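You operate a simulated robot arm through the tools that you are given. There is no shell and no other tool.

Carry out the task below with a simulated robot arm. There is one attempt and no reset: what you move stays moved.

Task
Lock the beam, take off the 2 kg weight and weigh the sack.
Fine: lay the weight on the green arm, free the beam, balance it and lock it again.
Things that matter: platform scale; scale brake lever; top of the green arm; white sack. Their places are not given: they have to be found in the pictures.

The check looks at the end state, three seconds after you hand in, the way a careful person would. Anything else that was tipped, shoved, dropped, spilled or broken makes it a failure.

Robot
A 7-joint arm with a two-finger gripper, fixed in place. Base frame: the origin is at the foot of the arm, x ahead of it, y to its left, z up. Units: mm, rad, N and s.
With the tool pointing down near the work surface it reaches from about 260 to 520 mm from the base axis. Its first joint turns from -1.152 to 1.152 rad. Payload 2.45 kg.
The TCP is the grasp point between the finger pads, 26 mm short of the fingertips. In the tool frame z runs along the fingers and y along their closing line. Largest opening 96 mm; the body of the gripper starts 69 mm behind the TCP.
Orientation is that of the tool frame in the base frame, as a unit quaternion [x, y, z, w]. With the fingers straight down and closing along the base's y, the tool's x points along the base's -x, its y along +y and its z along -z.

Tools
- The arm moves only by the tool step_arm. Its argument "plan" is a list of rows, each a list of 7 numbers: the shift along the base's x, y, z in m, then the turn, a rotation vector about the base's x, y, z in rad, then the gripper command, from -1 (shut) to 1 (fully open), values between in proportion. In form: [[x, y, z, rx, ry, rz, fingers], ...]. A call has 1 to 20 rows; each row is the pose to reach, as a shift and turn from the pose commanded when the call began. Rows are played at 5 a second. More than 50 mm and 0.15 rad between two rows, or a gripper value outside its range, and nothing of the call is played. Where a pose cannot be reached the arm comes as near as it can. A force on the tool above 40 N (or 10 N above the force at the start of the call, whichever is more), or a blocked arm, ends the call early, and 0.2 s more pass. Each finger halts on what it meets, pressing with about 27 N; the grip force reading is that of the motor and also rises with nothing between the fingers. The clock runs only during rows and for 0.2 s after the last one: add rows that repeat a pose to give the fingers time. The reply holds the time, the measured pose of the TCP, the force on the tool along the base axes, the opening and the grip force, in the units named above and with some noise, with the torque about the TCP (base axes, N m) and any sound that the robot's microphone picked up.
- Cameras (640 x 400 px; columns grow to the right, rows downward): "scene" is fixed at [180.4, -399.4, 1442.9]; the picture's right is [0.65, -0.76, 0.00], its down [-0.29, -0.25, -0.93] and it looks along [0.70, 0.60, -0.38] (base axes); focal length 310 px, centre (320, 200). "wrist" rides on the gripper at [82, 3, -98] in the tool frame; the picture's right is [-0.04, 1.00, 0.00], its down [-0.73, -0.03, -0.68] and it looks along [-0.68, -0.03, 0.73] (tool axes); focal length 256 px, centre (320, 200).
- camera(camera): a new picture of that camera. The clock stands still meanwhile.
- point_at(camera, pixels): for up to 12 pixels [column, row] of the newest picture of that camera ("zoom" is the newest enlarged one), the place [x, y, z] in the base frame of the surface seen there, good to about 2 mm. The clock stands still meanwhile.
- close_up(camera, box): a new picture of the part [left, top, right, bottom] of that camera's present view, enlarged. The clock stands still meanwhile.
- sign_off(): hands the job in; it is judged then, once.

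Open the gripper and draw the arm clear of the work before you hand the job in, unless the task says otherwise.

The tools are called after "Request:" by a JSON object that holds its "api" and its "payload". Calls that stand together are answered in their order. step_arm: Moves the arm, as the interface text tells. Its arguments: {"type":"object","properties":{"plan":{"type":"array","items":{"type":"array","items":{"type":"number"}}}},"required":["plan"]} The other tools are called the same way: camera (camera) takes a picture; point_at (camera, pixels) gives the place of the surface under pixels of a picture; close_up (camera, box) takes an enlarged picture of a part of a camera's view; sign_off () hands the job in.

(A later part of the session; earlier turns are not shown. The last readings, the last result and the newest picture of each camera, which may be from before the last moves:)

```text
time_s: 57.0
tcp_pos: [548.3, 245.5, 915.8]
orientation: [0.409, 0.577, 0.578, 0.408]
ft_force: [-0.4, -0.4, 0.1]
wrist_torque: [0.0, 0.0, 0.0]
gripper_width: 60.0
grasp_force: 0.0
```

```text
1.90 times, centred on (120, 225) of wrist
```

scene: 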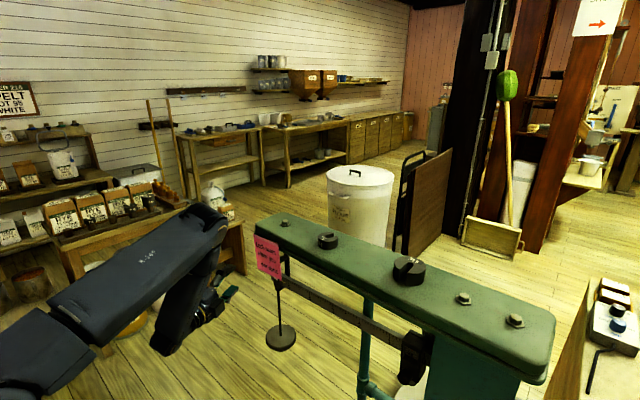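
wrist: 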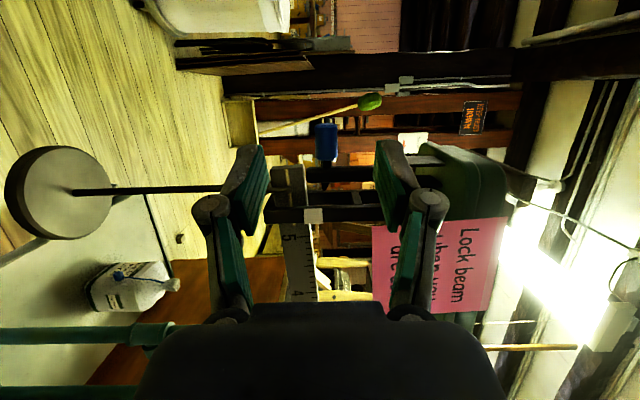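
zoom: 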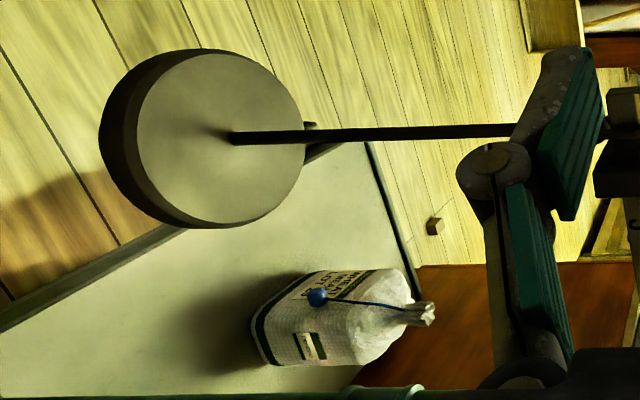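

The handle's axis is at about (680, 227–260, 921), 22 mm thick. I advance straight +x with the fingers above and below it.

Request:
{"api": "step_arm", "payload": {"plan": [[0.03, 0.001, 0.005, 0, 0, 0, 0.25], [0.06, 0.002, 0.005, 0, 0, 0, 0.25], [0.09, 0.002, 0.005, 0, 0, 0, 0.25], [0.115, 0.002, 0.005, 0, 0, 0, 0.25], [0.128, 0.002, 0.005, 0, 0, 0, 0.25], [0.128, 0.002, 0.005, 0, 0, 0, 0.25]]}}

Request:
{"api": "camera", "payload": {"camera": "wrist"}}

```text
time_s: 58.4
tcp_pos: [675.6, 248.1, 923.5]
orientation: [0.408, 0.577, 0.578, 0.408]
ft_force: [-0.4, 0.7, -0.6]
wrist_torque: [0.06, -0.05, 0.01]
gripper_width: 59.9
grasp_force: 0.0
```

```text
taken
```

wrist: 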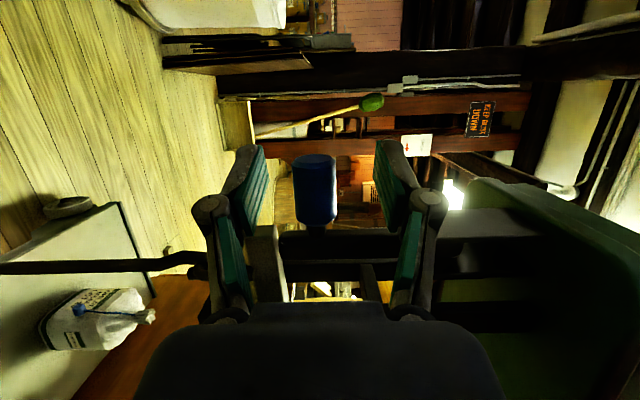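

The handle sits between the pads at (315,190). I close on it.

Request:
{"api": "step_arm", "payload": {"plan": [[0.0, 0, -0.002, 0, 0, 0, 0.0], [0.0, 0, -0.002, 0, 0, 0, -0.3], [0.0, 0, -0.002, 0, 0, 0, -1], [0.0, 0, -0.002, 0, 0, 0, -1], [0.0, 0, -0.002, 0, 0, 0, -1], [0.0, 0, -0.002, 0, 0, 0, -1]]}}

Request:
{"api": "camera", "payload": {"camera": "wrist"}}

```text
time_s: 59.8
tcp_pos: [675.8, 246.6, 920.4]
orientation: [0.409, 0.578, 0.577, 0.406]
ft_force: [-1.0, -0.7, -8.3]
wrist_torque: [-0.03, 0.02, -0.03]
gripper_width: 20.7
grasp_force: 44.7
```

```text
taken
```

wrist: 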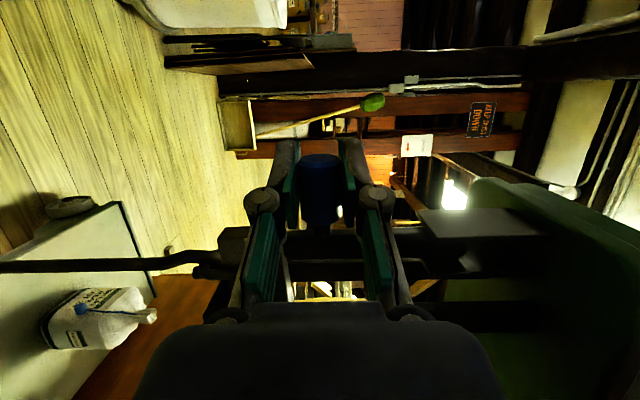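

The handle is gripped. I draw it along its arc toward -x and up, the first 30°.

Request:
{"api": "step_arm", "payload": {"plan": [[-0.006, 0, 0.0005, 0, 0, 0, -1], [-0.0122, 0, 0.0011, 0, 0, 0, -1], [-0.0181, 0, 0.0024, 0, 0, 0, -1], [-0.0239, 0, 0.0042, 0, 0, 0, -1], [-0.03, 0, 0.0067, 0, 0, 0, -1], [-0.035, 0, 0.0094, 0, 0, 0, -1]]}}

Request:
{"api": "camera", "payload": {"camera": "wrist"}}

```text
time_s: 61.2
tcp_pos: [639.1, 248.0, 927.8]
orientation: [0.41, 0.58, 0.575, 0.405]
ft_force: [-7.9, -1.3, -26.6]
wrist_torque: [0.14, 0.57, -0.15]
gripper_width: 20.8
grasp_force: 45.0
```

```text
taken
```

wrist: 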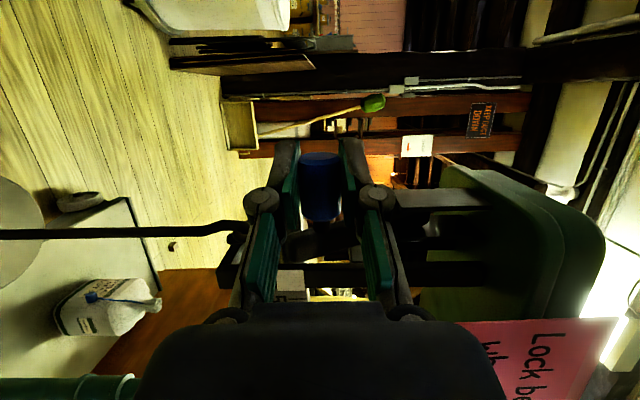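

The force of −27 N in z shows that my arc is a bit too high. I loosen the grip to about 32 mm so that the lower finger only carries the handle, and look.

Request:
{"api": "step_arm", "payload": {"plan": [[0, 0, 0, 0, 0, 0, -0.33], [0, 0, 0, 0, 0, 0, -0.33], [0, 0, 0, 0, 0, 0, -0.33]]}}

Request:
{"api": "camera", "payload": {"camera": "wrist"}}

Request:
{"api": "point_at", "payload": {"camera": "wrist", "pixels": [[320, 165], [320, 190], [320, 210], [320, 240], [355, 240]]}}

```text
time_s: 62.0
tcp_pos: [641.8, 246.7, 932.6]
orientation: [0.408, 0.577, 0.579, 0.407]
ft_force: [-0.6, 0.6, -0.1]
wrist_torque: [0.03, 0.02, -0.04]
gripper_width: 32.2
grasp_force: 0.1
```

```text
taken
```

wrist: 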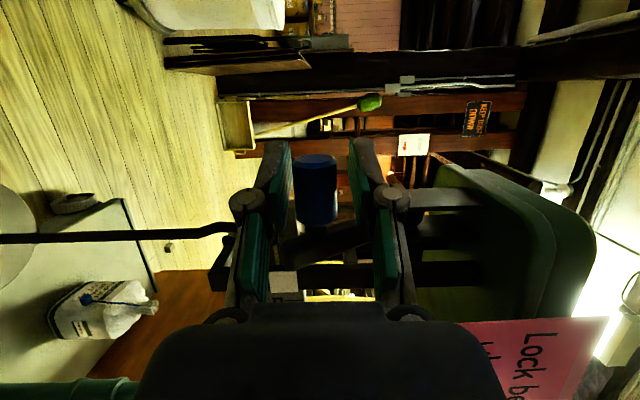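

```text
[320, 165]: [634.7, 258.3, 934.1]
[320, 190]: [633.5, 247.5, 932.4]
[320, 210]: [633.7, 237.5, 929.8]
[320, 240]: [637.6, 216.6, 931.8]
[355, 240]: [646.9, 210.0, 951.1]
```

The handle is at about (644,247,930), θ≈60°, loose between the pads. I follow the arc up to level.

Request:
{"api": "step_arm", "payload": {"plan": [[-0.005, 0, 0.004, 0, 0, 0, -0.33], [-0.01, 0, 0.008, 0, 0, 0, -0.33], [-0.0186, 0, 0.017, 0, 0, 0, -0.33], [-0.0256, 0, 0.027, 0, 0, 0, -0.33], [-0.0308, 0, 0.038, 0, 0, 0, -0.33], [-0.0339, 0, 0.05, 0, 0, 0, -0.33], [-0.035, 0, 0.058, 0, 0, 0, -0.33], [-0.035, 0, 0.058, 0, 0, 0, -0.33]]}}

Request:
{"api": "camera", "payload": {"camera": "wrist"}}

Request:
{"api": "point_at", "payload": {"camera": "wrist", "pixels": [[320, 165], [320, 190], [310, 190], [330, 190], [320, 240]]}}

```text
time_s: 63.8
tcp_pos: [607.4, 246.9, 989.2]
orientation: [0.408, 0.577, 0.578, 0.407]
ft_force: [0.4, 0.5, 0.5]
wrist_torque: [0.02, -0.02, -0.01]
gripper_width: 32.2
grasp_force: 0.0
```

```text
taken
```

wrist: 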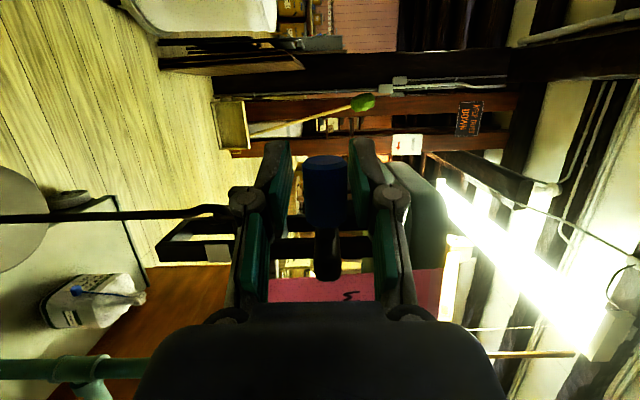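

```text
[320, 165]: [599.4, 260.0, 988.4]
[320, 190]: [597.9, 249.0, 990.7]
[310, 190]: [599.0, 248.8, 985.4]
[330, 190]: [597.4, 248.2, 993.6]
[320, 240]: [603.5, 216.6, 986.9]
```

The lever is level again as at the start (handle (608,247,990)): the beam is free. I draw back and look at the beam end.

Request:
{"api": "step_arm", "payload": {"plan": [[-0.03, 0, 0.0, 0, 0, 0, -0.33], [-0.06, 0, 0.0, 0, 0, 0, -0.33], [-0.06, 0, -0.03, 0, 0, 0, -1], [-0.06, 0, -0.07, 0, 0, 0, -1], [-0.06, 0, -0.07, 0, 0, 0, -1]]}}

Request:
{"api": "camera", "payload": {"camera": "wrist"}}

Request:
{"api": "close_up", "payload": {"camera": "wrist", "box": [220, 120, 420, 260]}}

Request:
{"api": "close_up", "payload": {"camera": "scene", "box": [240, 240, 450, 400]}}

```text
time_s: 65.0
tcp_pos: [544.7, 247.9, 920.2]
orientation: [0.408, 0.578, 0.578, 0.407]
ft_force: [0.1, -0.8, 0.2]
wrist_torque: [0.02, 0.0, 0.02]
gripper_width: 0.0
grasp_force: 26.8
```

```text
taken
```

wrist: 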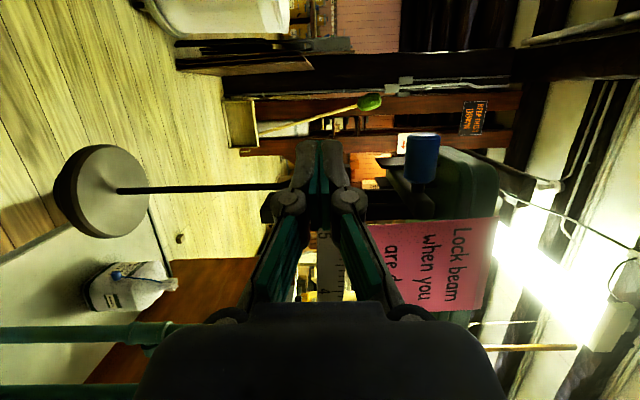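

```text
2.86 times, centred on (320, 190) of wrist
```

zoom: 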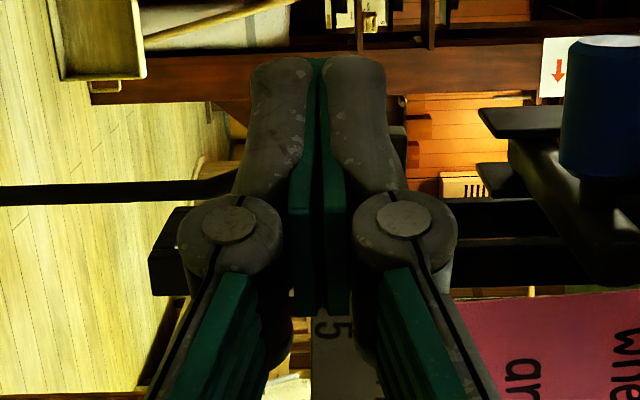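

```text
2.50 times, centred on (345, 320) of scene
```

zoom: 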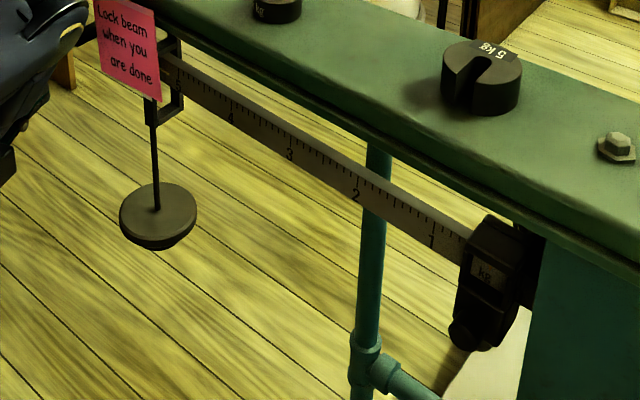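

The hanger has risen and the tip is now up: the sack outweighs, so the rider must go outward. I examine the rider closely from the scene camera.

Request:
{"api": "camera", "payload": {"camera": "scene"}}

Request:
{"api": "close_up", "payload": {"camera": "scene", "box": [380, 320, 452, 395]}}

Request:
{"api": "point_at", "payload": {"camera": "zoom", "pixels": [[335, 110], [290, 140], [400, 170], [300, 170], [350, 210], [345, 165], [290, 270], [250, 300], [340, 330], [400, 250], [380, 80], [460, 200]]}}

```text
taken
```

scene: 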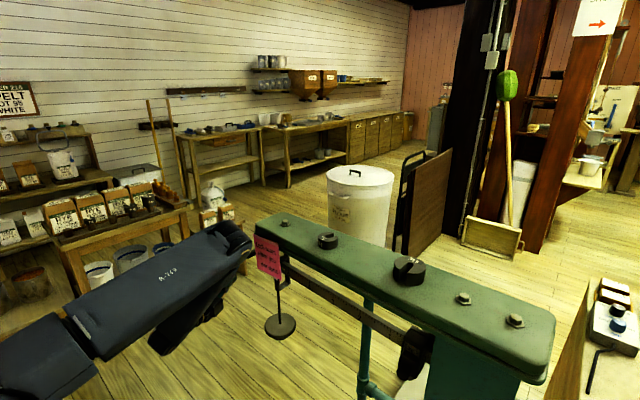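

```text
5.33 times, centred on (416, 358) of scene
```

zoom: 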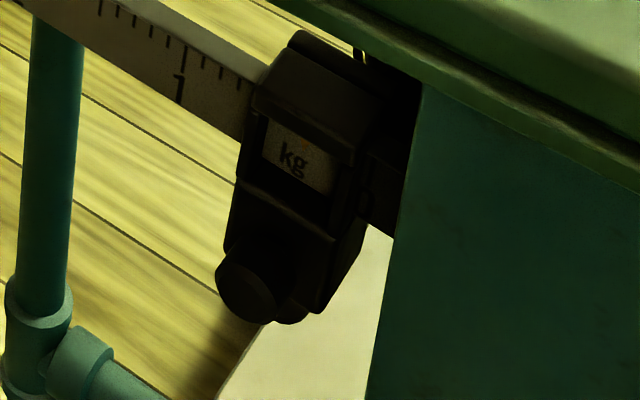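

```text
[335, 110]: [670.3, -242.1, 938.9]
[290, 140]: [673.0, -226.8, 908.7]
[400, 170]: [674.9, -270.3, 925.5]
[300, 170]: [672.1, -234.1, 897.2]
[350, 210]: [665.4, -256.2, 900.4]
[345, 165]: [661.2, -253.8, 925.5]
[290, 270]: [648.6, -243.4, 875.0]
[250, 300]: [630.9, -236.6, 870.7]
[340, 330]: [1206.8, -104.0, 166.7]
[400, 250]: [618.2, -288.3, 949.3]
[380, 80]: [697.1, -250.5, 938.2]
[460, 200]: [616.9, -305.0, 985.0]
```

The rider's body spans y≈-222…-260 with its front at x≈661, and a knob stands out toward the robot at about (635,-238,872). I measure the hanger plate (as a gauge for the tip height) and the scale marks.

Request:
{"api": "close_up", "payload": {"camera": "scene", "box": [255, 290, 325, 340]}}

Request:
{"api": "point_at", "payload": {"camera": "zoom", "pixels": [[170, 290], [230, 330], [290, 270], [215, 180]]}}

Request:
{"api": "close_up", "payload": {"camera": "scene", "box": [270, 250, 420, 360]}}

```text
8.00 times, centred on (290, 315) of scene
```

zoom: 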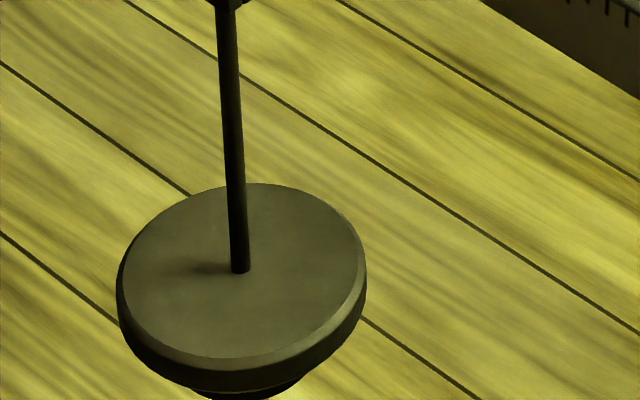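

```text
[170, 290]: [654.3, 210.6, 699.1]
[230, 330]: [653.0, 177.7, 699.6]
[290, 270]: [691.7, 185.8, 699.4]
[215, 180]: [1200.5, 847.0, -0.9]
```

```text
3.64 times, centred on (345, 305) of scene
```

zoom: 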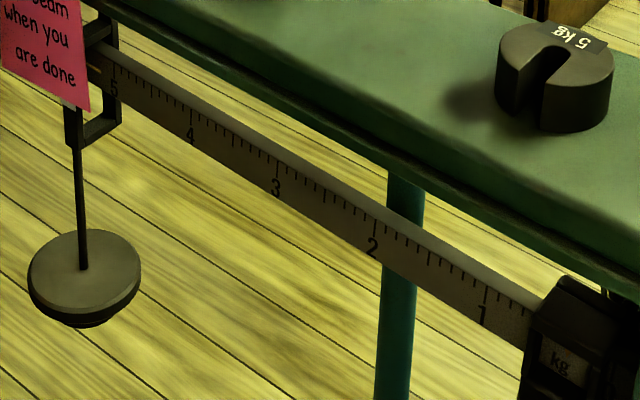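

The plate is now at z≈699.5 (was 649 with the tip at its lower stop), so balance is near 674. I measure the y positions of the scale marks.

Request:
{"api": "point_at", "payload": {"camera": "zoom", "pixels": [[486, 292], [375, 224], [277, 162], [192, 108], [114, 58], [560, 300], [565, 360]]}}

Request:
{"api": "step_arm", "payload": {"plan": [[0.0, -0.01, 0.04, 0, 0, 0, -1], [-0.0, -0.01, 0.08, 0, 0, 0, -1], [0, -0.01, 0.12, 0, 0, 0, -1], [0, -0.01, 0.16, 0, 0, 0, -1], [0, -0.01, 0.2, 0, 0, 0, -1], [0, -0.01, 0.24, 0, 0, 0, -1], [0.013, -0.03, 0.25, 0, 0, 0, -1], [0.03, -0.07, 0.25, 0, 0, -0.07, -1], [0.043, -0.113, 0.25, 0, 0, -0.14, -1], [0.054, -0.157, 0.25, 0, 0, -0.21, -1], [0.061, -0.202, 0.25, 0, 0, -0.28, -1], [0.066, -0.248, 0.25, 0, 0, -0.34, -1], [0.066, -0.248, 0.25, 0, 0, -0.34, -1]]}}

```text
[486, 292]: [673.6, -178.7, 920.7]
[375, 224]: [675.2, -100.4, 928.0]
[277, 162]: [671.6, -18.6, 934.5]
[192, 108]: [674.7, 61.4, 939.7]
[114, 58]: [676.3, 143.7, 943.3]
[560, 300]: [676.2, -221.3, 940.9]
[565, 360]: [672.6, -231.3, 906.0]
```

```text
time_s: 67.8
tcp_pos: [613.4, -2.7, 1168.2]
orientation: [0.5, 0.5, 0.501, 0.499]
ft_force: [0.2, 0.4, 0.4]
wrist_torque: [-0.01, 0.0, 0.0]
gripper_width: 0.0
grasp_force: 26.6
```

Marks are about 80.5 mm per kg (1 kg at y≈-179, 5 kg at 144). Now at the centre, I try rolling another 90° so that the camera sits on top.

Request:
{"api": "step_arm", "payload": {"plan": [[0, 0, 0, 0.143, 0, 0, -1], [0, 0, 0, 0.286, 0, 0, -1], [0, 0, 0, 0.429, 0, 0, -1], [0, 0, 0, 0.571, 0, 0, -1], [0, 0, 0, 0.714, 0, 0, -1], [0, 0, 0, 0.857, 0, 0, -1], [0, 0, 0, 1.0, 0, 0, -1], [0, 0, 0, 1.143, 0, 0, -1], [0, 0, 0, 1.286, 0, 0, -1], [0, 0, 0, 1.429, 0, 0, -1], [0, 0, 0, 1.571, 0, 0, -1], [0, 0, 0, 1.571, 0, 0, -1]]}}

Request:
{"api": "camera", "payload": {"camera": "wrist"}}

Request:
{"api": "camera", "payload": {"camera": "scene"}}

```text
time_s: 70.4
tcp_pos: [612.4, -1.7, 1168.0]
orientation: [0.707, -0.001, 0.707, -0.001]
ft_force: [-0.1, 0.0, 0.5]
wrist_torque: [-0.03, -0.01, 0.0]
gripper_width: 0.1
grasp_force: 27.2
```

```text
taken
```

wrist: 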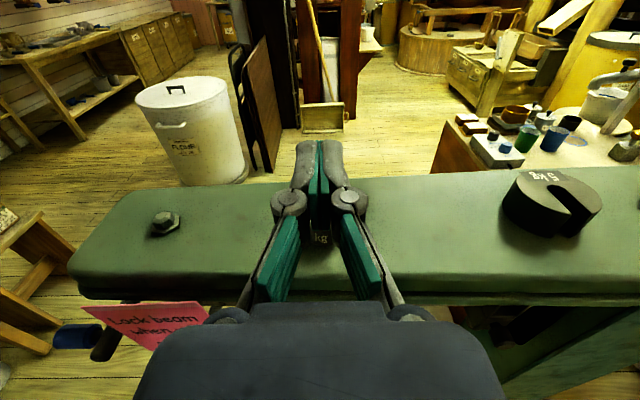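

```text
taken
```

scene: 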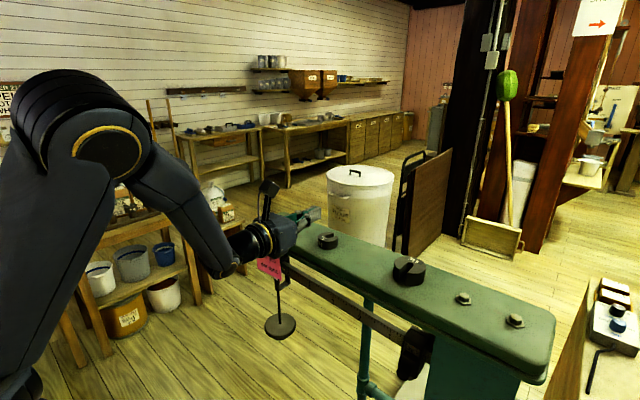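

The camera now sits on top and sees upright. I swing right to yaw -0.34 and descend in front of the rider.

Request:
{"api": "step_arm", "payload": {"plan": [[-0.004, -0.044, 0, 0, 0, -0.07, -1], [-0.011, -0.089, 0, 0, 0, -0.14, -1], [-0.024, -0.133, 0, 0, 0, -0.21, -1], [-0.039, -0.175, 0, 0, 0, -0.28, -1], [-0.05, -0.209, 0, 0, 0, -0.34, -1], [-0.05, -0.209, -0.04, 0, 0, -0.34, -1], [-0.05, -0.209, -0.08, 0, 0, -0.34, -1], [-0.05, -0.209, -0.12, 0, 0, -0.34, -1], [-0.05, -0.209, -0.16, 0, 0, -0.34, -1], [-0.05, -0.209, -0.2, 0, 0, -0.34, -1], [-0.05, -0.209, -0.24, 0, 0, -0.34, -1], [-0.05, -0.209, -0.24, 0, 0, -0.34, -1]]}}

Request:
{"api": "camera", "payload": {"camera": "wrist"}}

Request:
{"api": "camera", "payload": {"camera": "scene"}}

```text
time_s: 73.0
tcp_pos: [560.1, -209.9, 929.7]
orientation: [0.696, -0.12, 0.697, 0.119]
ft_force: [0.3, -0.6, 0.7]
wrist_torque: [-0.03, 0.01, 0.04]
gripper_width: 0.0
grasp_force: 27.2
```

```text
taken
```

wrist: 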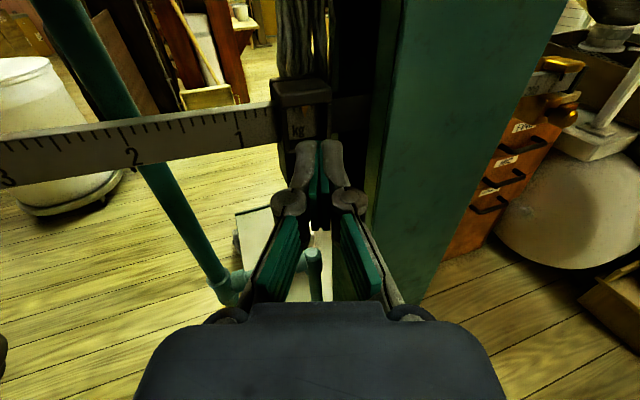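

```text
taken
```

scene: 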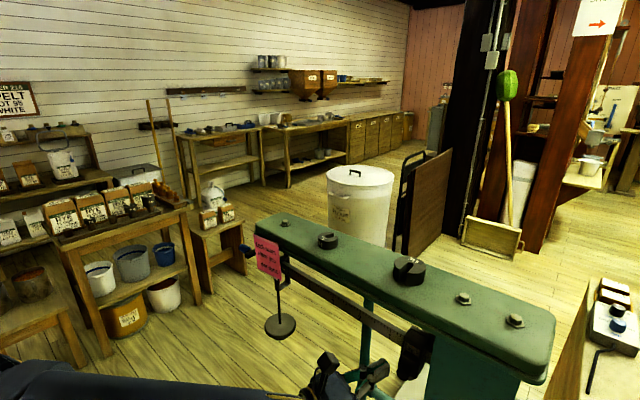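

I see the rider at (300,105) upright; my fingers hide the knob. I shift 50 mm to the left for a clear look.

Request:
{"api": "step_arm", "payload": {"plan": [[0.01, 0.03, 0.0, 0, 0, 0.05, -1], [0.018, 0.06, 0.0, 0, 0, 0.1, -1], [0.018, 0.06, 0.0, 0, 0, 0.1, -1]]}}

Request:
{"api": "camera", "payload": {"camera": "wrist"}}

Request:
{"api": "close_up", "payload": {"camera": "wrist", "box": [310, 60, 450, 200]}}

```text
time_s: 73.8
tcp_pos: [581.4, -152.8, 929.0]
orientation: [0.702, -0.085, 0.702, 0.085]
ft_force: [-0.3, -0.1, -0.3]
wrist_torque: [-0.01, 0.01, 0.01]
gripper_width: 0.0
grasp_force: 27.1
```

```text
taken
```

wrist: 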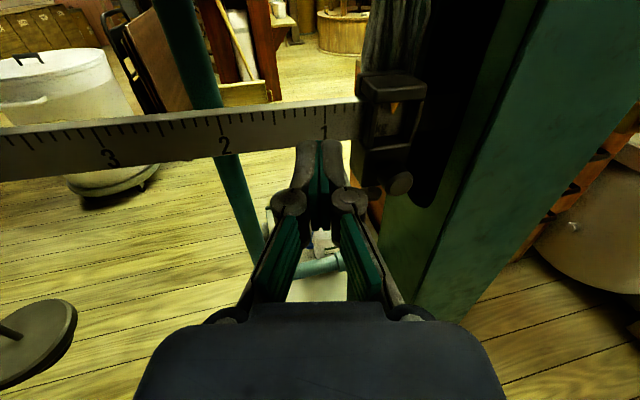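

```text
2.86 times, centred on (380, 130) of wrist
```

zoom: 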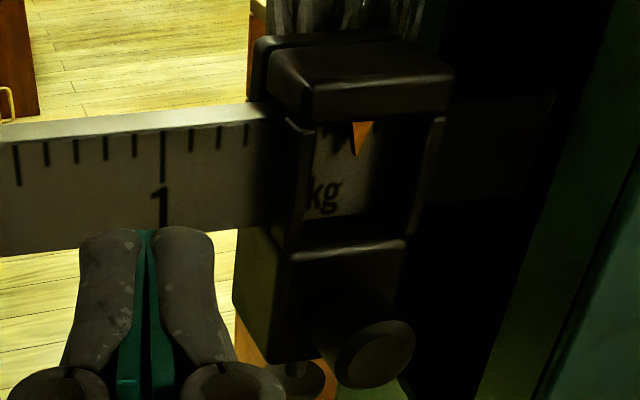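

The rider with its orange pointer (near 0.2 kg), window and front knob are clear. I measure the faces of its body and the knob.

Request:
{"api": "point_at", "payload": {"camera": "zoom", "pixels": [[385, 350], [350, 355], [410, 345], [375, 325], [345, 310], [250, 290], [300, 270], [390, 265], [300, 160], [425, 180], [350, 80], [362, 140]]}}

Request:
{"api": "point_at", "payload": {"camera": "wrist", "pixels": [[324, 120], [224, 128], [440, 150], [470, 160], [480, 200], [400, 90]]}}

```text
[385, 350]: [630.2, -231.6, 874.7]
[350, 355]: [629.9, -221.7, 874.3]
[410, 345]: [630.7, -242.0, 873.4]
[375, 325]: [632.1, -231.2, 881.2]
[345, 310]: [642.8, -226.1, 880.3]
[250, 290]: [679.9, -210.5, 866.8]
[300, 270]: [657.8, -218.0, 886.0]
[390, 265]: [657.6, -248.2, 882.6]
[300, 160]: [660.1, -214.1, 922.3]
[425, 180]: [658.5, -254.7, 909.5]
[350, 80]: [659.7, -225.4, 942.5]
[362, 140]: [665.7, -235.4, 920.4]
```

```text
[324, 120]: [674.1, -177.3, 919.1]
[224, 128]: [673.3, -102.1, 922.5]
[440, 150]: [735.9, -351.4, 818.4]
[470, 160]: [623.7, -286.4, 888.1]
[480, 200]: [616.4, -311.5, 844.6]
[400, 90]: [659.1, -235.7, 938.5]
```

The knob is a 20 mm cylinder, centre (644,-232,874), front face at x=630; the body front is at x≈658. I take the fingers as a loose fork (34 mm) around the knob, fingertips stopping short of the body.

Request:
{"api": "step_arm", "payload": {"plan": [[0.004, -0.03, -0.03, 0, 0, 0, -0.29], [0.009, -0.066, -0.055, 0, 0, 0, -0.29], [0.009, -0.066, -0.055, 0, 0, 0, -0.29], [0.009, -0.066, -0.055, 0, 0, 0, -0.29]]}}

Request:
{"api": "camera", "payload": {"camera": "wrist"}}

Request:
{"api": "close_up", "payload": {"camera": "wrist", "box": [250, 80, 390, 220]}}

```text
time_s: 74.8
tcp_pos: [590.2, -219.3, 873.5]
orientation: [0.702, -0.085, 0.702, 0.084]
ft_force: [-0.3, 1.0, -0.9]
wrist_torque: [-0.01, 0.02, 0.0]
gripper_width: 34.2
grasp_force: 0.1
```

```text
taken
```

wrist: 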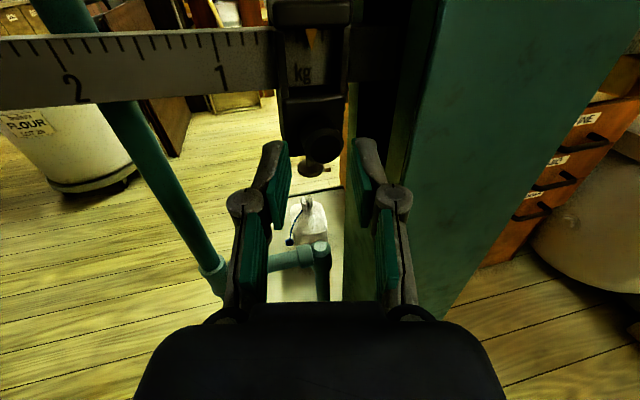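

```text
2.86 times, centred on (320, 150) of wrist
```

zoom: 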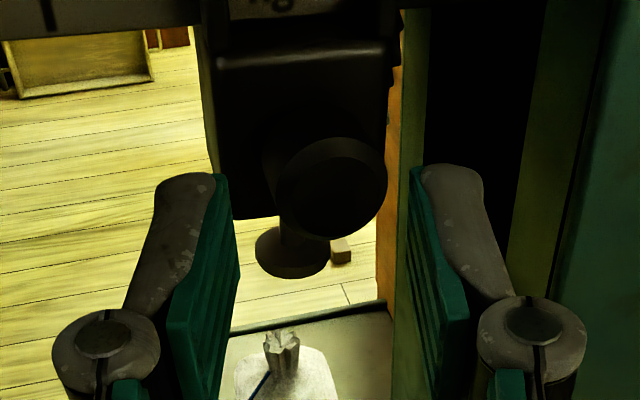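

The knob (zoom (330,190)) is centred between the fingers. I move forward to put the fork round it.

Request:
{"api": "step_arm", "payload": {"plan": [[0.015, -0.0036, 0, 0, 0, 0, -0.29], [0.028, -0.0068, 0, 0, 0, 0, -0.29], [0.038, -0.009, 0, 0, 0, 0, -0.29], [0.038, -0.009, 0, 0, 0, 0, -0.29]]}}

Request:
{"api": "close_up", "payload": {"camera": "wrist", "box": [220, 40, 420, 220]}}

```text
time_s: 75.8
tcp_pos: [627.1, -227.0, 874.0]
orientation: [0.702, -0.085, 0.703, 0.083]
ft_force: [0.1, -0.8, -0.5]
wrist_torque: [-0.02, -0.01, 0.01]
gripper_width: 35.0
grasp_force: 0.9
```

```text
2.22 times, centred on (320, 130) of wrist
```

zoom: 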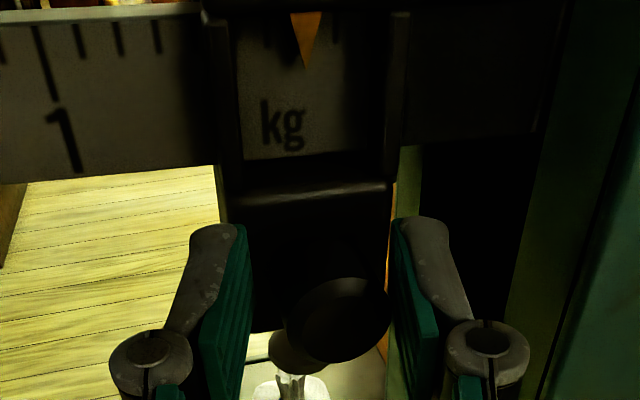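

The fork surrounds the knob, right pad nearly touching. I push gently +y by 20 mm and watch force and pointer.

Request:
{"api": "step_arm", "payload": {"plan": [[0, 0.006, 0, 0, 0, 0, -0.29], [0, 0.012, 0, 0, 0, 0, -0.29], [0, 0.018, 0, 0, 0, 0, -0.29], [0, 0.022, 0, 0, 0, 0, -0.29], [0, 0.022, 0, 0, 0, 0, -0.29]]}}

Request:
{"api": "close_up", "payload": {"camera": "wrist", "box": [220, 40, 420, 220]}}

```text
time_s: 77.0
tcp_pos: [627.6, -203.1, 874.6]
orientation: [0.702, -0.085, 0.702, 0.084]
ft_force: [-0.2, 0.3, -0.4]
wrist_torque: [0.01, 0.02, 0.0]
gripper_width: 34.1
grasp_force: 0.1
```

```text
2.22 times, centred on (320, 130) of wrist
```

zoom: 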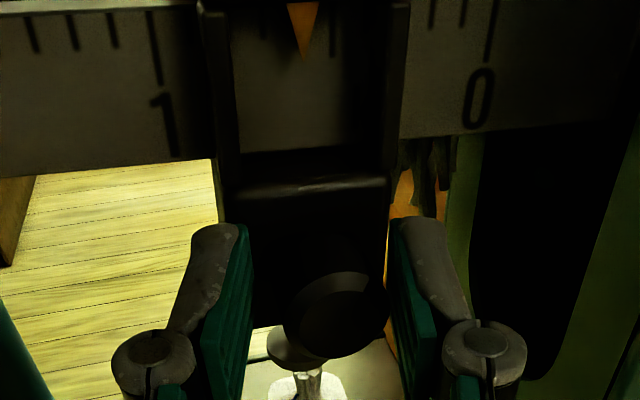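

The rider slides easily with the fork; the pointer reads about 0.57. I push on to about 1.0 kg and check the hanger's height in the scene.

Request:
{"api": "step_arm", "payload": {"plan": [[0, 0.008, 0, 0, 0, 0, -0.29], [0, 0.016, 0, 0, 0, 0, -0.29], [0, 0.024, 0, 0, 0, 0, -0.29], [0, 0.03, 0, 0, 0, 0, -0.29], [0, 0.035, 0, 0, 0, 0, -0.29], [0, 0.035, 0, 0, 0, 0, -0.29]]}}

Request:
{"api": "close_up", "payload": {"camera": "wrist", "box": [220, 40, 420, 220]}}

Request:
{"api": "close_up", "payload": {"camera": "scene", "box": [240, 240, 440, 370]}}

```text
time_s: 78.4
tcp_pos: [627.5, -167.8, 875.4]
orientation: [0.702, -0.086, 0.702, 0.084]
ft_force: [-1.0, -3.3, 1.2]
wrist_torque: [-0.02, -0.06, -0.04]
gripper_width: 36.4
grasp_force: 1.3
```

```text
2.22 times, centred on (320, 130) of wrist
```

zoom: 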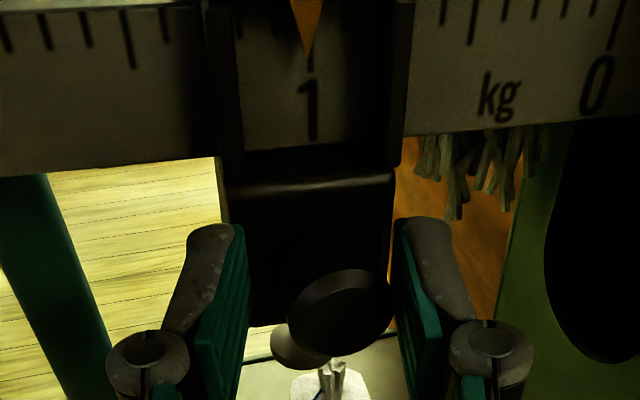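

```text
3.08 times, centred on (340, 305) of scene
```

zoom: 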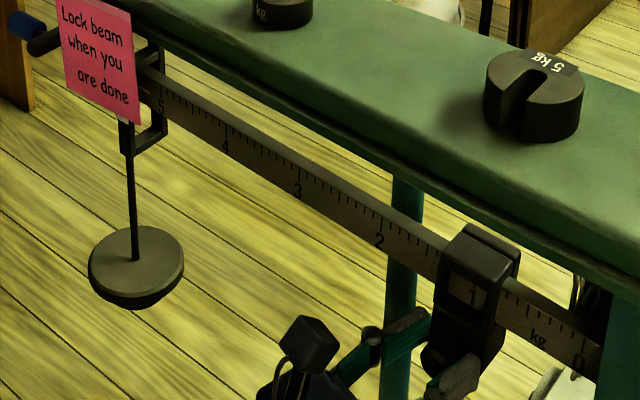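

The pointer stands at 1.0. I ease the fork back 6 mm so that nothing touches, and measure the hanger's plate.

Request:
{"api": "step_arm", "payload": {"plan": [[0, -0.006, 0, 0, 0, 0, -0.29], [0, -0.006, 0, 0, 0, 0, -0.29], [0, -0.006, 0, 0, 0, 0, -0.29], [0, -0.006, 0, 0, 0, 0, -0.29], [0, -0.006, 0, 0, 0, 0, -0.29]]}}

Request:
{"api": "close_up", "payload": {"camera": "scene", "box": [255, 290, 325, 340]}}

Request:
{"api": "point_at", "payload": {"camera": "zoom", "pixels": [[170, 300], [230, 320], [290, 280]]}}

```text
time_s: 79.6
tcp_pos: [628.5, -174.2, 875.0]
orientation: [0.702, -0.086, 0.702, 0.085]
ft_force: [0.4, 0.0, 0.2]
wrist_torque: [0.01, 0.02, 0.0]
gripper_width: 33.9
grasp_force: 0.1
```

```text
8.00 times, centred on (290, 315) of scene
```

zoom: 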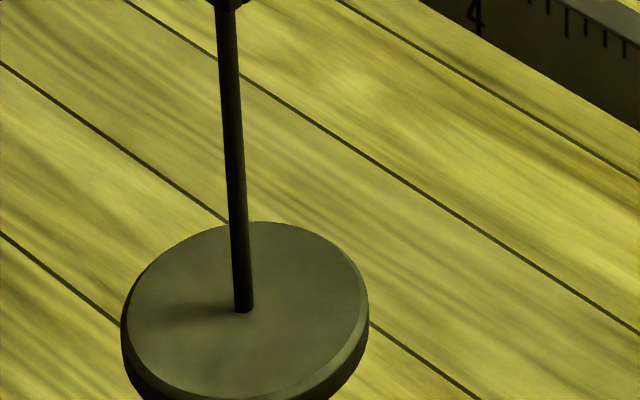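

```text
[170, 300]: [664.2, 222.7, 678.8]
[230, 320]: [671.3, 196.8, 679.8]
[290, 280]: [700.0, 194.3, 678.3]
```

The plate has come down to z≈679, between the stops. I wait two seconds and look again to see if it is still moving.

Request:
{"api": "step_arm", "payload": {"plan": [[0, 0, 0, 0, 0, 0, -0.29], [0, 0, 0, 0, 0, 0, -0.29], [0, 0, 0, 0, 0, 0, -0.29], [0, 0, 0, 0, 0, 0, -0.29], [0, 0, 0, 0, 0, 0, -0.29], [0, 0, 0, 0, 0, 0, -0.29], [0, 0, 0, 0, 0, 0, -0.29], [0, 0, 0, 0, 0, 0, -0.29], [0, 0, 0, 0, 0, 0, -0.29], [0, 0, 0, 0, 0, 0, -0.29]]}}

Request:
{"api": "close_up", "payload": {"camera": "scene", "box": [255, 290, 325, 340]}}

Request:
{"api": "point_at", "payload": {"camera": "zoom", "pixels": [[170, 310], [230, 330], [290, 290]]}}

Request:
{"api": "close_up", "payload": {"camera": "wrist", "box": [220, 40, 420, 220]}}

```text
time_s: 81.8
tcp_pos: [627.5, -173.7, 874.3]
orientation: [0.702, -0.086, 0.702, 0.085]
ft_force: [0.1, -0.5, 0.4]
wrist_torque: [-0.01, 0.0, -0.02]
gripper_width: 34.0
grasp_force: 0.2
```

```text
8.00 times, centred on (290, 315) of scene
```

zoom: 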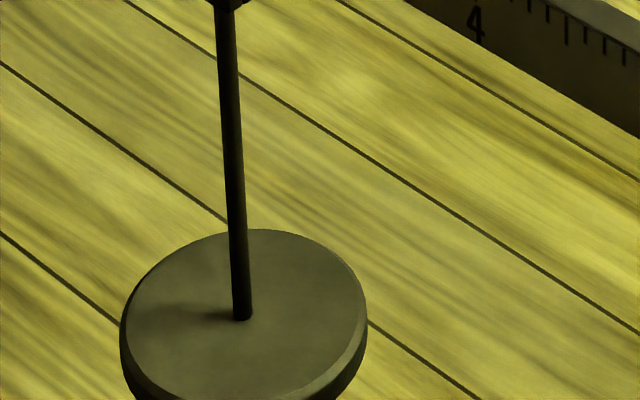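

```text
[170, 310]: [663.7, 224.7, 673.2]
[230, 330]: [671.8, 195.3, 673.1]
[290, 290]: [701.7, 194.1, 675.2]
```

```text
2.22 times, centred on (320, 130) of wrist
```

zoom: 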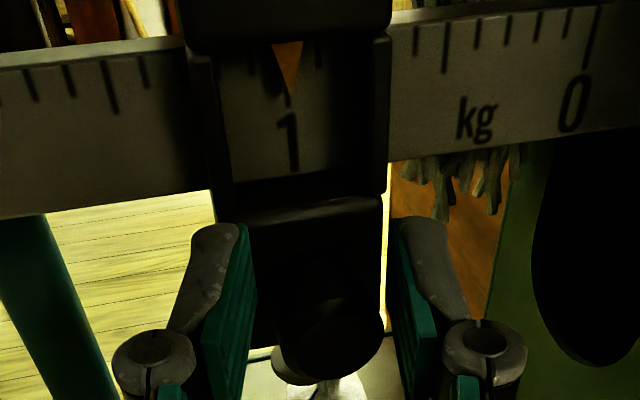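

The plate is at z≈674, right at mid travel, with the pointer on 1.0. I wait three more seconds to see whether it stays.

Request:
{"api": "step_arm", "payload": {"plan": [[0, 0, 0, 0, 0, 0, -0.29], [0, 0, 0, 0, 0, 0, -0.29], [0, 0, 0, 0, 0, 0, -0.29], [0, 0, 0, 0, 0, 0, -0.29], [0, 0, 0, 0, 0, 0, -0.29], [0, 0, 0, 0, 0, 0, -0.29], [0, 0, 0, 0, 0, 0, -0.29], [0, 0, 0, 0, 0, 0, -0.29], [0, 0, 0, 0, 0, 0, -0.29], [0, 0, 0, 0, 0, 0, -0.29], [0, 0, 0, 0, 0, 0, -0.29], [0, 0, 0, 0, 0, 0, -0.29], [0, 0, 0, 0, 0, 0, -0.29], [0, 0, 0, 0, 0, 0, -0.29], [0, 0, 0, 0, 0, 0, -0.29]]}}

Request:
{"api": "close_up", "payload": {"camera": "scene", "box": [255, 290, 325, 340]}}

Request:
{"api": "point_at", "payload": {"camera": "zoom", "pixels": [[170, 310], [230, 330], [290, 290]]}}

Request:
{"api": "close_up", "payload": {"camera": "wrist", "box": [270, 40, 350, 100]}}

Request:
{"api": "point_at", "payload": {"camera": "zoom", "pixels": [[320, 200], [310, 270]]}}

```text
time_s: 85.0
tcp_pos: [628.9, -173.8, 874.6]
orientation: [0.702, -0.086, 0.702, 0.085]
ft_force: [0.1, 0.3, -0.5]
wrist_torque: [0.01, 0.01, -0.01]
gripper_width: 34.1
grasp_force: 0.0
```

```text
8.00 times, centred on (290, 315) of scene
```

zoom: 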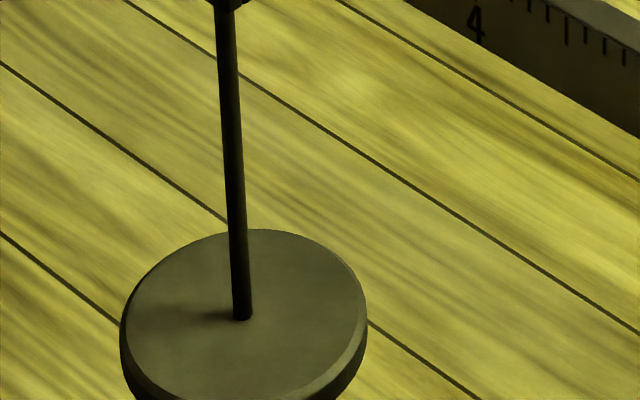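

```text
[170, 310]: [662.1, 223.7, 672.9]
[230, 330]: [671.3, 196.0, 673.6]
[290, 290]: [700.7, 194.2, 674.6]
```

```text
6.67 times, centred on (310, 70) of wrist
```

zoom: 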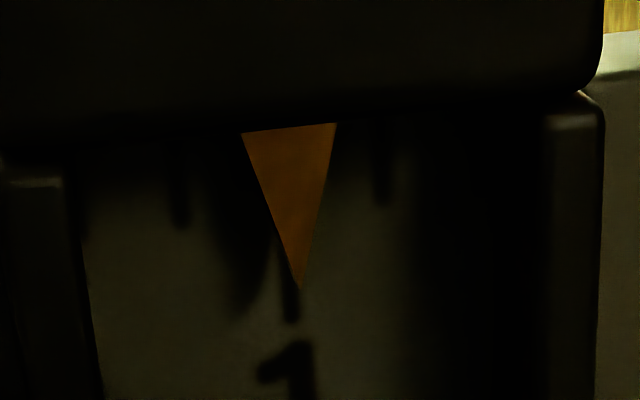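

```text
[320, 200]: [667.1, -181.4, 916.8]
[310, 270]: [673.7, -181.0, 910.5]
```

The beam rests steadily at mid travel with the pointer at 1.0. I back the fork straight out and swing left to look at the beam's line against the white mark.

Request:
{"api": "step_arm", "payload": {"plan": [[-0.02, 0.005, 0, 0, 0, 0, -0.29], [-0.04, 0.0098, 0, 0, 0, 0, -0.29], [-0.0405, 0.055, 0, 0, 0, 0.06, -0.29], [-0.0335, 0.099, 0, 0, 0, 0.13, -1], [-0.0295, 0.144, 0, 0, 0, 0.2, -1], [-0.0285, 0.189, 0, 0, 0, 0.27, -1], [-0.0315, 0.234, 0, 0, 0, 0.34, -1], [-0.0365, 0.27, 0, 0, 0, 0.4, -1], [-0.0435, 0.305, 0, 0, 0, 0.44, -1], [-0.0435, 0.305, 0, 0, 0, 0.44, -1]]}}

Request:
{"api": "camera", "payload": {"camera": "wrist"}}

Request:
{"api": "close_up", "payload": {"camera": "wrist", "box": [270, 20, 470, 160]}}

```text
time_s: 87.2
tcp_pos: [584.0, 130.8, 876.2]
orientation: [0.703, 0.071, 0.704, -0.072]
ft_force: [0.3, 0.3, -0.4]
wrist_torque: [0.0, 0.0, -0.02]
gripper_width: 0.0
grasp_force: 27.5
```

```text
taken
```

wrist: 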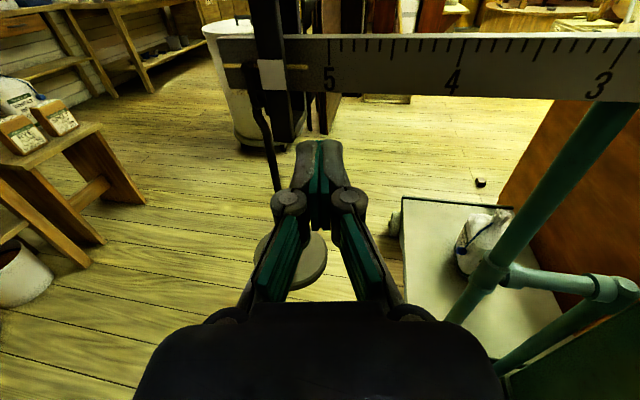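

```text
2.86 times, centred on (370, 90) of wrist
```

zoom: 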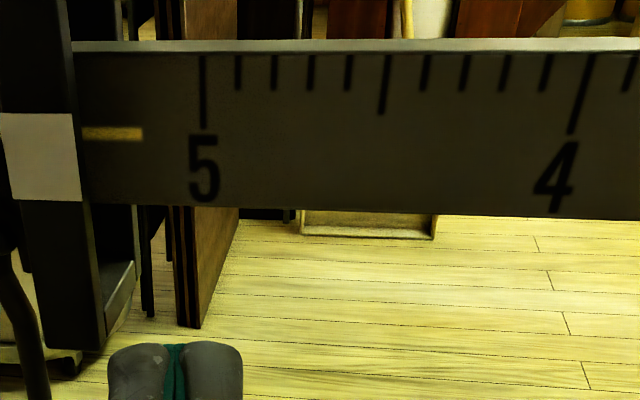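

The beam's yellow line stands within the white mark's height (with parallax). I measure both.

Request:
{"api": "close_up", "payload": {"camera": "wrist", "box": [205, 30, 345, 120]}}

Request:
{"api": "point_at", "payload": {"camera": "zoom", "pixels": [[115, 165], [430, 167], [285, 145], [285, 205], [285, 255], [90, 165], [470, 60], [470, 270]]}}

```text
4.44 times, centred on (275, 75) of wrist
```

zoom: 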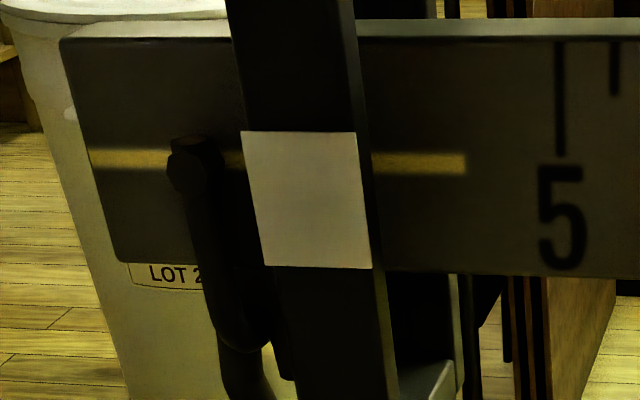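

```text
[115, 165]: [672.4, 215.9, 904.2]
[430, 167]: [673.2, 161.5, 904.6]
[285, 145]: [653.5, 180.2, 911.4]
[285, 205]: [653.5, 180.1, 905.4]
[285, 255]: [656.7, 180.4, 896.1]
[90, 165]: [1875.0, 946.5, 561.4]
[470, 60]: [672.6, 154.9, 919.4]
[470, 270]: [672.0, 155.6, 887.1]
```

Line at z≈904.4 and the mark's centre at z≈904.5: the beam is balanced at 1.0 kg. Now I go round to the lever again: swing left at 580 mm radius, rise, and come above the handle.

Request:
{"api": "step_arm", "payload": {"plan": [[-0.017, 0.032, 0, 0, 0, 0.06, -1], [-0.0325, 0.058, 0, 0, 0, 0.11, -1], [-0.0464, 0.087, 0, 0, 0, 0.17, -1], [-0.0464, 0.087, 0.04, 0, 0, 0.17, -1], [-0.0464, 0.087, 0.08, 0, 0, 0.17, -1], [-0.0464, 0.087, 0.12, 0, 0, 0.17, -1], [-0.0464, 0.087, 0.16, 0, 0, 0.17, -1], [-0.0464, 0.09, 0.174, 0, 0, 0.17, -1], [-0.02, 0.103, 0.174, 0, 0, 0.17, -1], [0.006, 0.115, 0.174, 0, 0, 0.17, -1], [0.006, 0.115, 0.174, 0, 0, 0.17, -1]]}}

Request:
{"api": "camera", "payload": {"camera": "wrist"}}

Request:
{"api": "close_up", "payload": {"camera": "scene", "box": [200, 190, 330, 290]}}

```text
time_s: 89.6
tcp_pos: [590.6, 248.2, 1046.9]
orientation: [0.695, 0.129, 0.695, -0.13]
ft_force: [-1.1, -0.7, -0.1]
wrist_torque: [0.0, 0.0, 0.0]
gripper_width: 0.0
grasp_force: 26.7
```

```text
taken
```

wrist: 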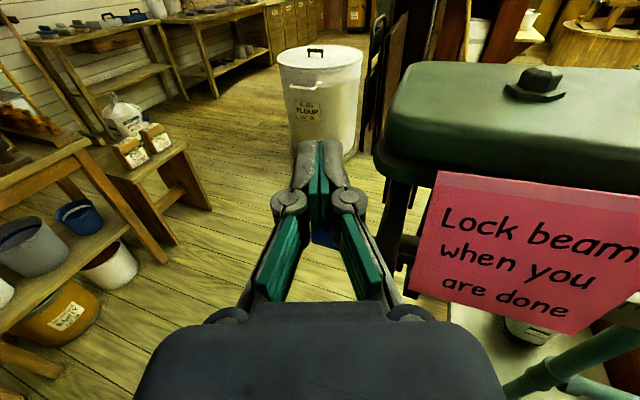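

```text
4.00 times, centred on (265, 240) of scene
```

zoom: 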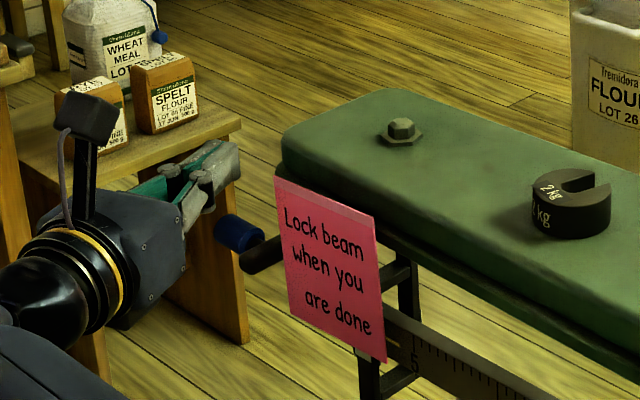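

I'm above the handle. I press down the first part of the arc as before, in small steps.

Request:
{"api": "step_arm", "payload": {"plan": [[0, -0.002, -0.02, 0, 0, 0, -1], [0, -0.002, -0.03, 0, 0, 0, -1], [0.0005, -0.002, -0.038, 0, 0, 0, -1], [0.001, -0.002, -0.045, 0, 0, 0, -1], [0.003, -0.002, -0.052, 0, 0, 0, -1], [0.006, -0.002, -0.06, 0, 0, 0, -1], [0.009, -0.002, -0.068, 0, 0, 0, -1], [0.013, -0.002, -0.076, 0, 0, 0, -1], [0.013, -0.002, -0.076, 0, 0, 0, -1]]}}

Request:
{"api": "camera", "payload": {"camera": "wrist"}}

Request:
{"api": "close_up", "payload": {"camera": "scene", "box": [200, 210, 330, 310]}}

```text
time_s: 91.6
tcp_pos: [603.4, 243.0, 971.3]
orientation: [0.695, 0.129, 0.695, -0.131]
ft_force: [0.1, 0.5, 0.0]
wrist_torque: [0.01, 0.02, 0.0]
gripper_width: 0.0
grasp_force: 28.7
```

```text
taken
```

wrist: 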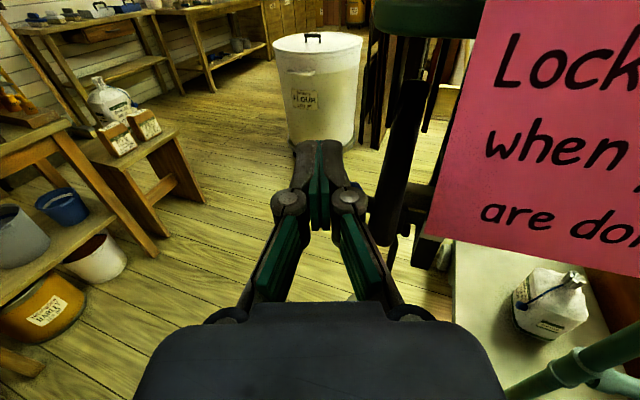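

```text
4.00 times, centred on (265, 260) of scene
```

zoom: 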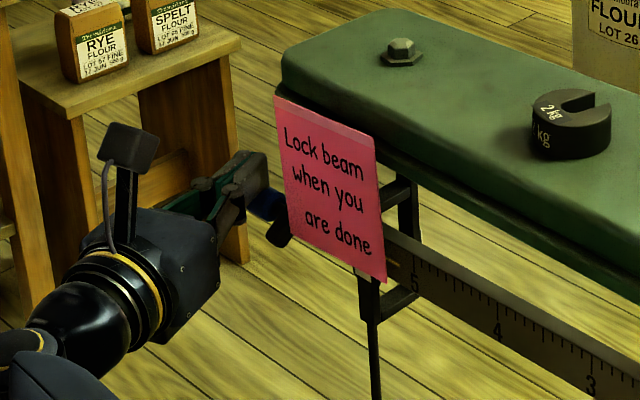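

The lever follows (now about 35–40° down), force nil. I go on in smaller steps and watch for the bar meeting the beam.

Request:
{"api": "step_arm", "payload": {"plan": [[0.004, 0.001, -0.005, 0, 0, 0, -1], [0.008, 0.002, -0.01, 0, 0, 0, -1], [0.012, 0.003, -0.015, 0, 0, 0, -1], [0.012, 0.003, -0.015, 0, 0, 0, -1]]}}

Request:
{"api": "camera", "payload": {"camera": "wrist"}}

Request:
{"api": "close_up", "payload": {"camera": "scene", "box": [255, 290, 325, 340]}}

```text
time_s: 92.6
tcp_pos: [615.5, 246.7, 956.2]
orientation: [0.695, 0.13, 0.695, -0.132]
ft_force: [0.1, 0.2, 1.2]
wrist_torque: [0.0, -0.03, 0.02]
gripper_width: 0.0
grasp_force: 28.4
```

```text
taken
```

wrist: 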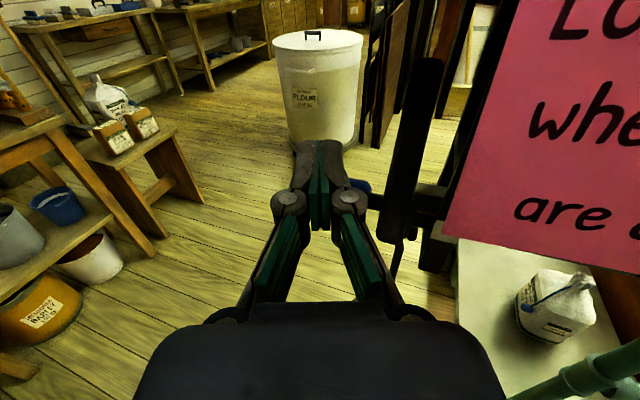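

```text
8.00 times, centred on (290, 315) of scene
```

zoom: 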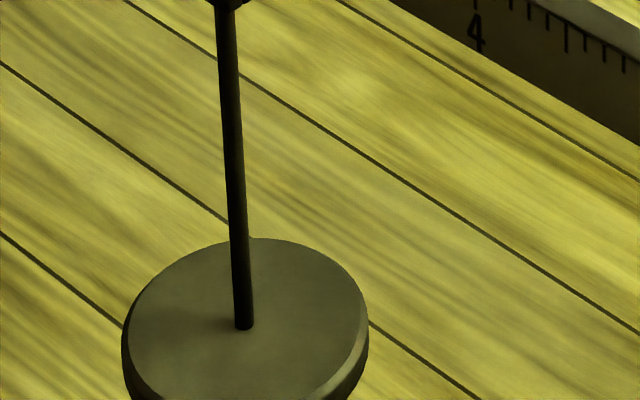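

The plate sank a few mm: the lever's cam begins to act on the beam. I continue the swing in small steps.

Request:
{"api": "step_arm", "payload": {"plan": [[0.006, 0.001, -0.004, 0, 0, 0, -1], [0.012, 0.001, -0.008, 0, 0, 0, -1], [0.018, 0.001, -0.012, 0, 0, 0, -1], [0.022, 0.001, -0.015, 0, 0, 0, -1], [0.022, 0.001, -0.015, 0, 0, 0, -1]]}}

Request:
{"api": "camera", "payload": {"camera": "wrist"}}

Request:
{"api": "close_up", "payload": {"camera": "scene", "box": [255, 290, 325, 340]}}

Request:
{"api": "point_at", "payload": {"camera": "zoom", "pixels": [[170, 320], [230, 345], [290, 300]]}}

```text
time_s: 93.8
tcp_pos: [637.7, 247.4, 944.6]
orientation: [0.693, 0.13, 0.697, -0.131]
ft_force: [5.1, 4.0, 16.7]
wrist_torque: [0.06, -0.44, 0.14]
gripper_width: 0.2
grasp_force: 28.4
```

```text
taken
```

wrist: 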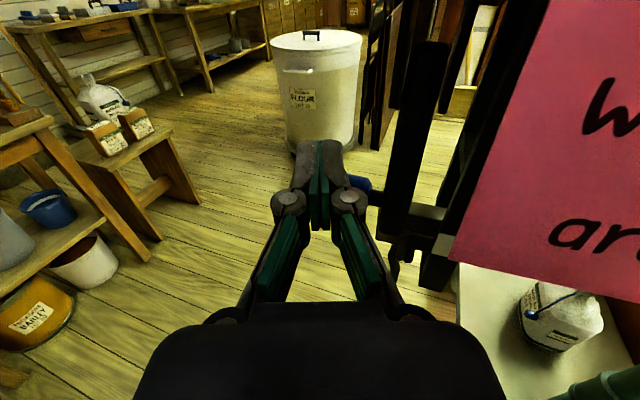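

```text
8.00 times, centred on (290, 315) of scene
```

zoom: 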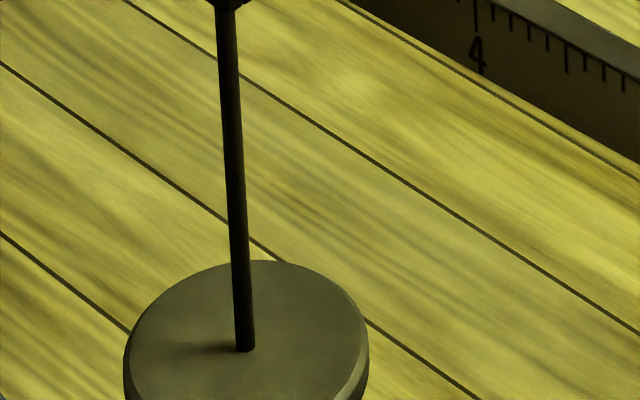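

```text
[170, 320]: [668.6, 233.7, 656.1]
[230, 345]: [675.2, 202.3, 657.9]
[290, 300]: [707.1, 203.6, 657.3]
```

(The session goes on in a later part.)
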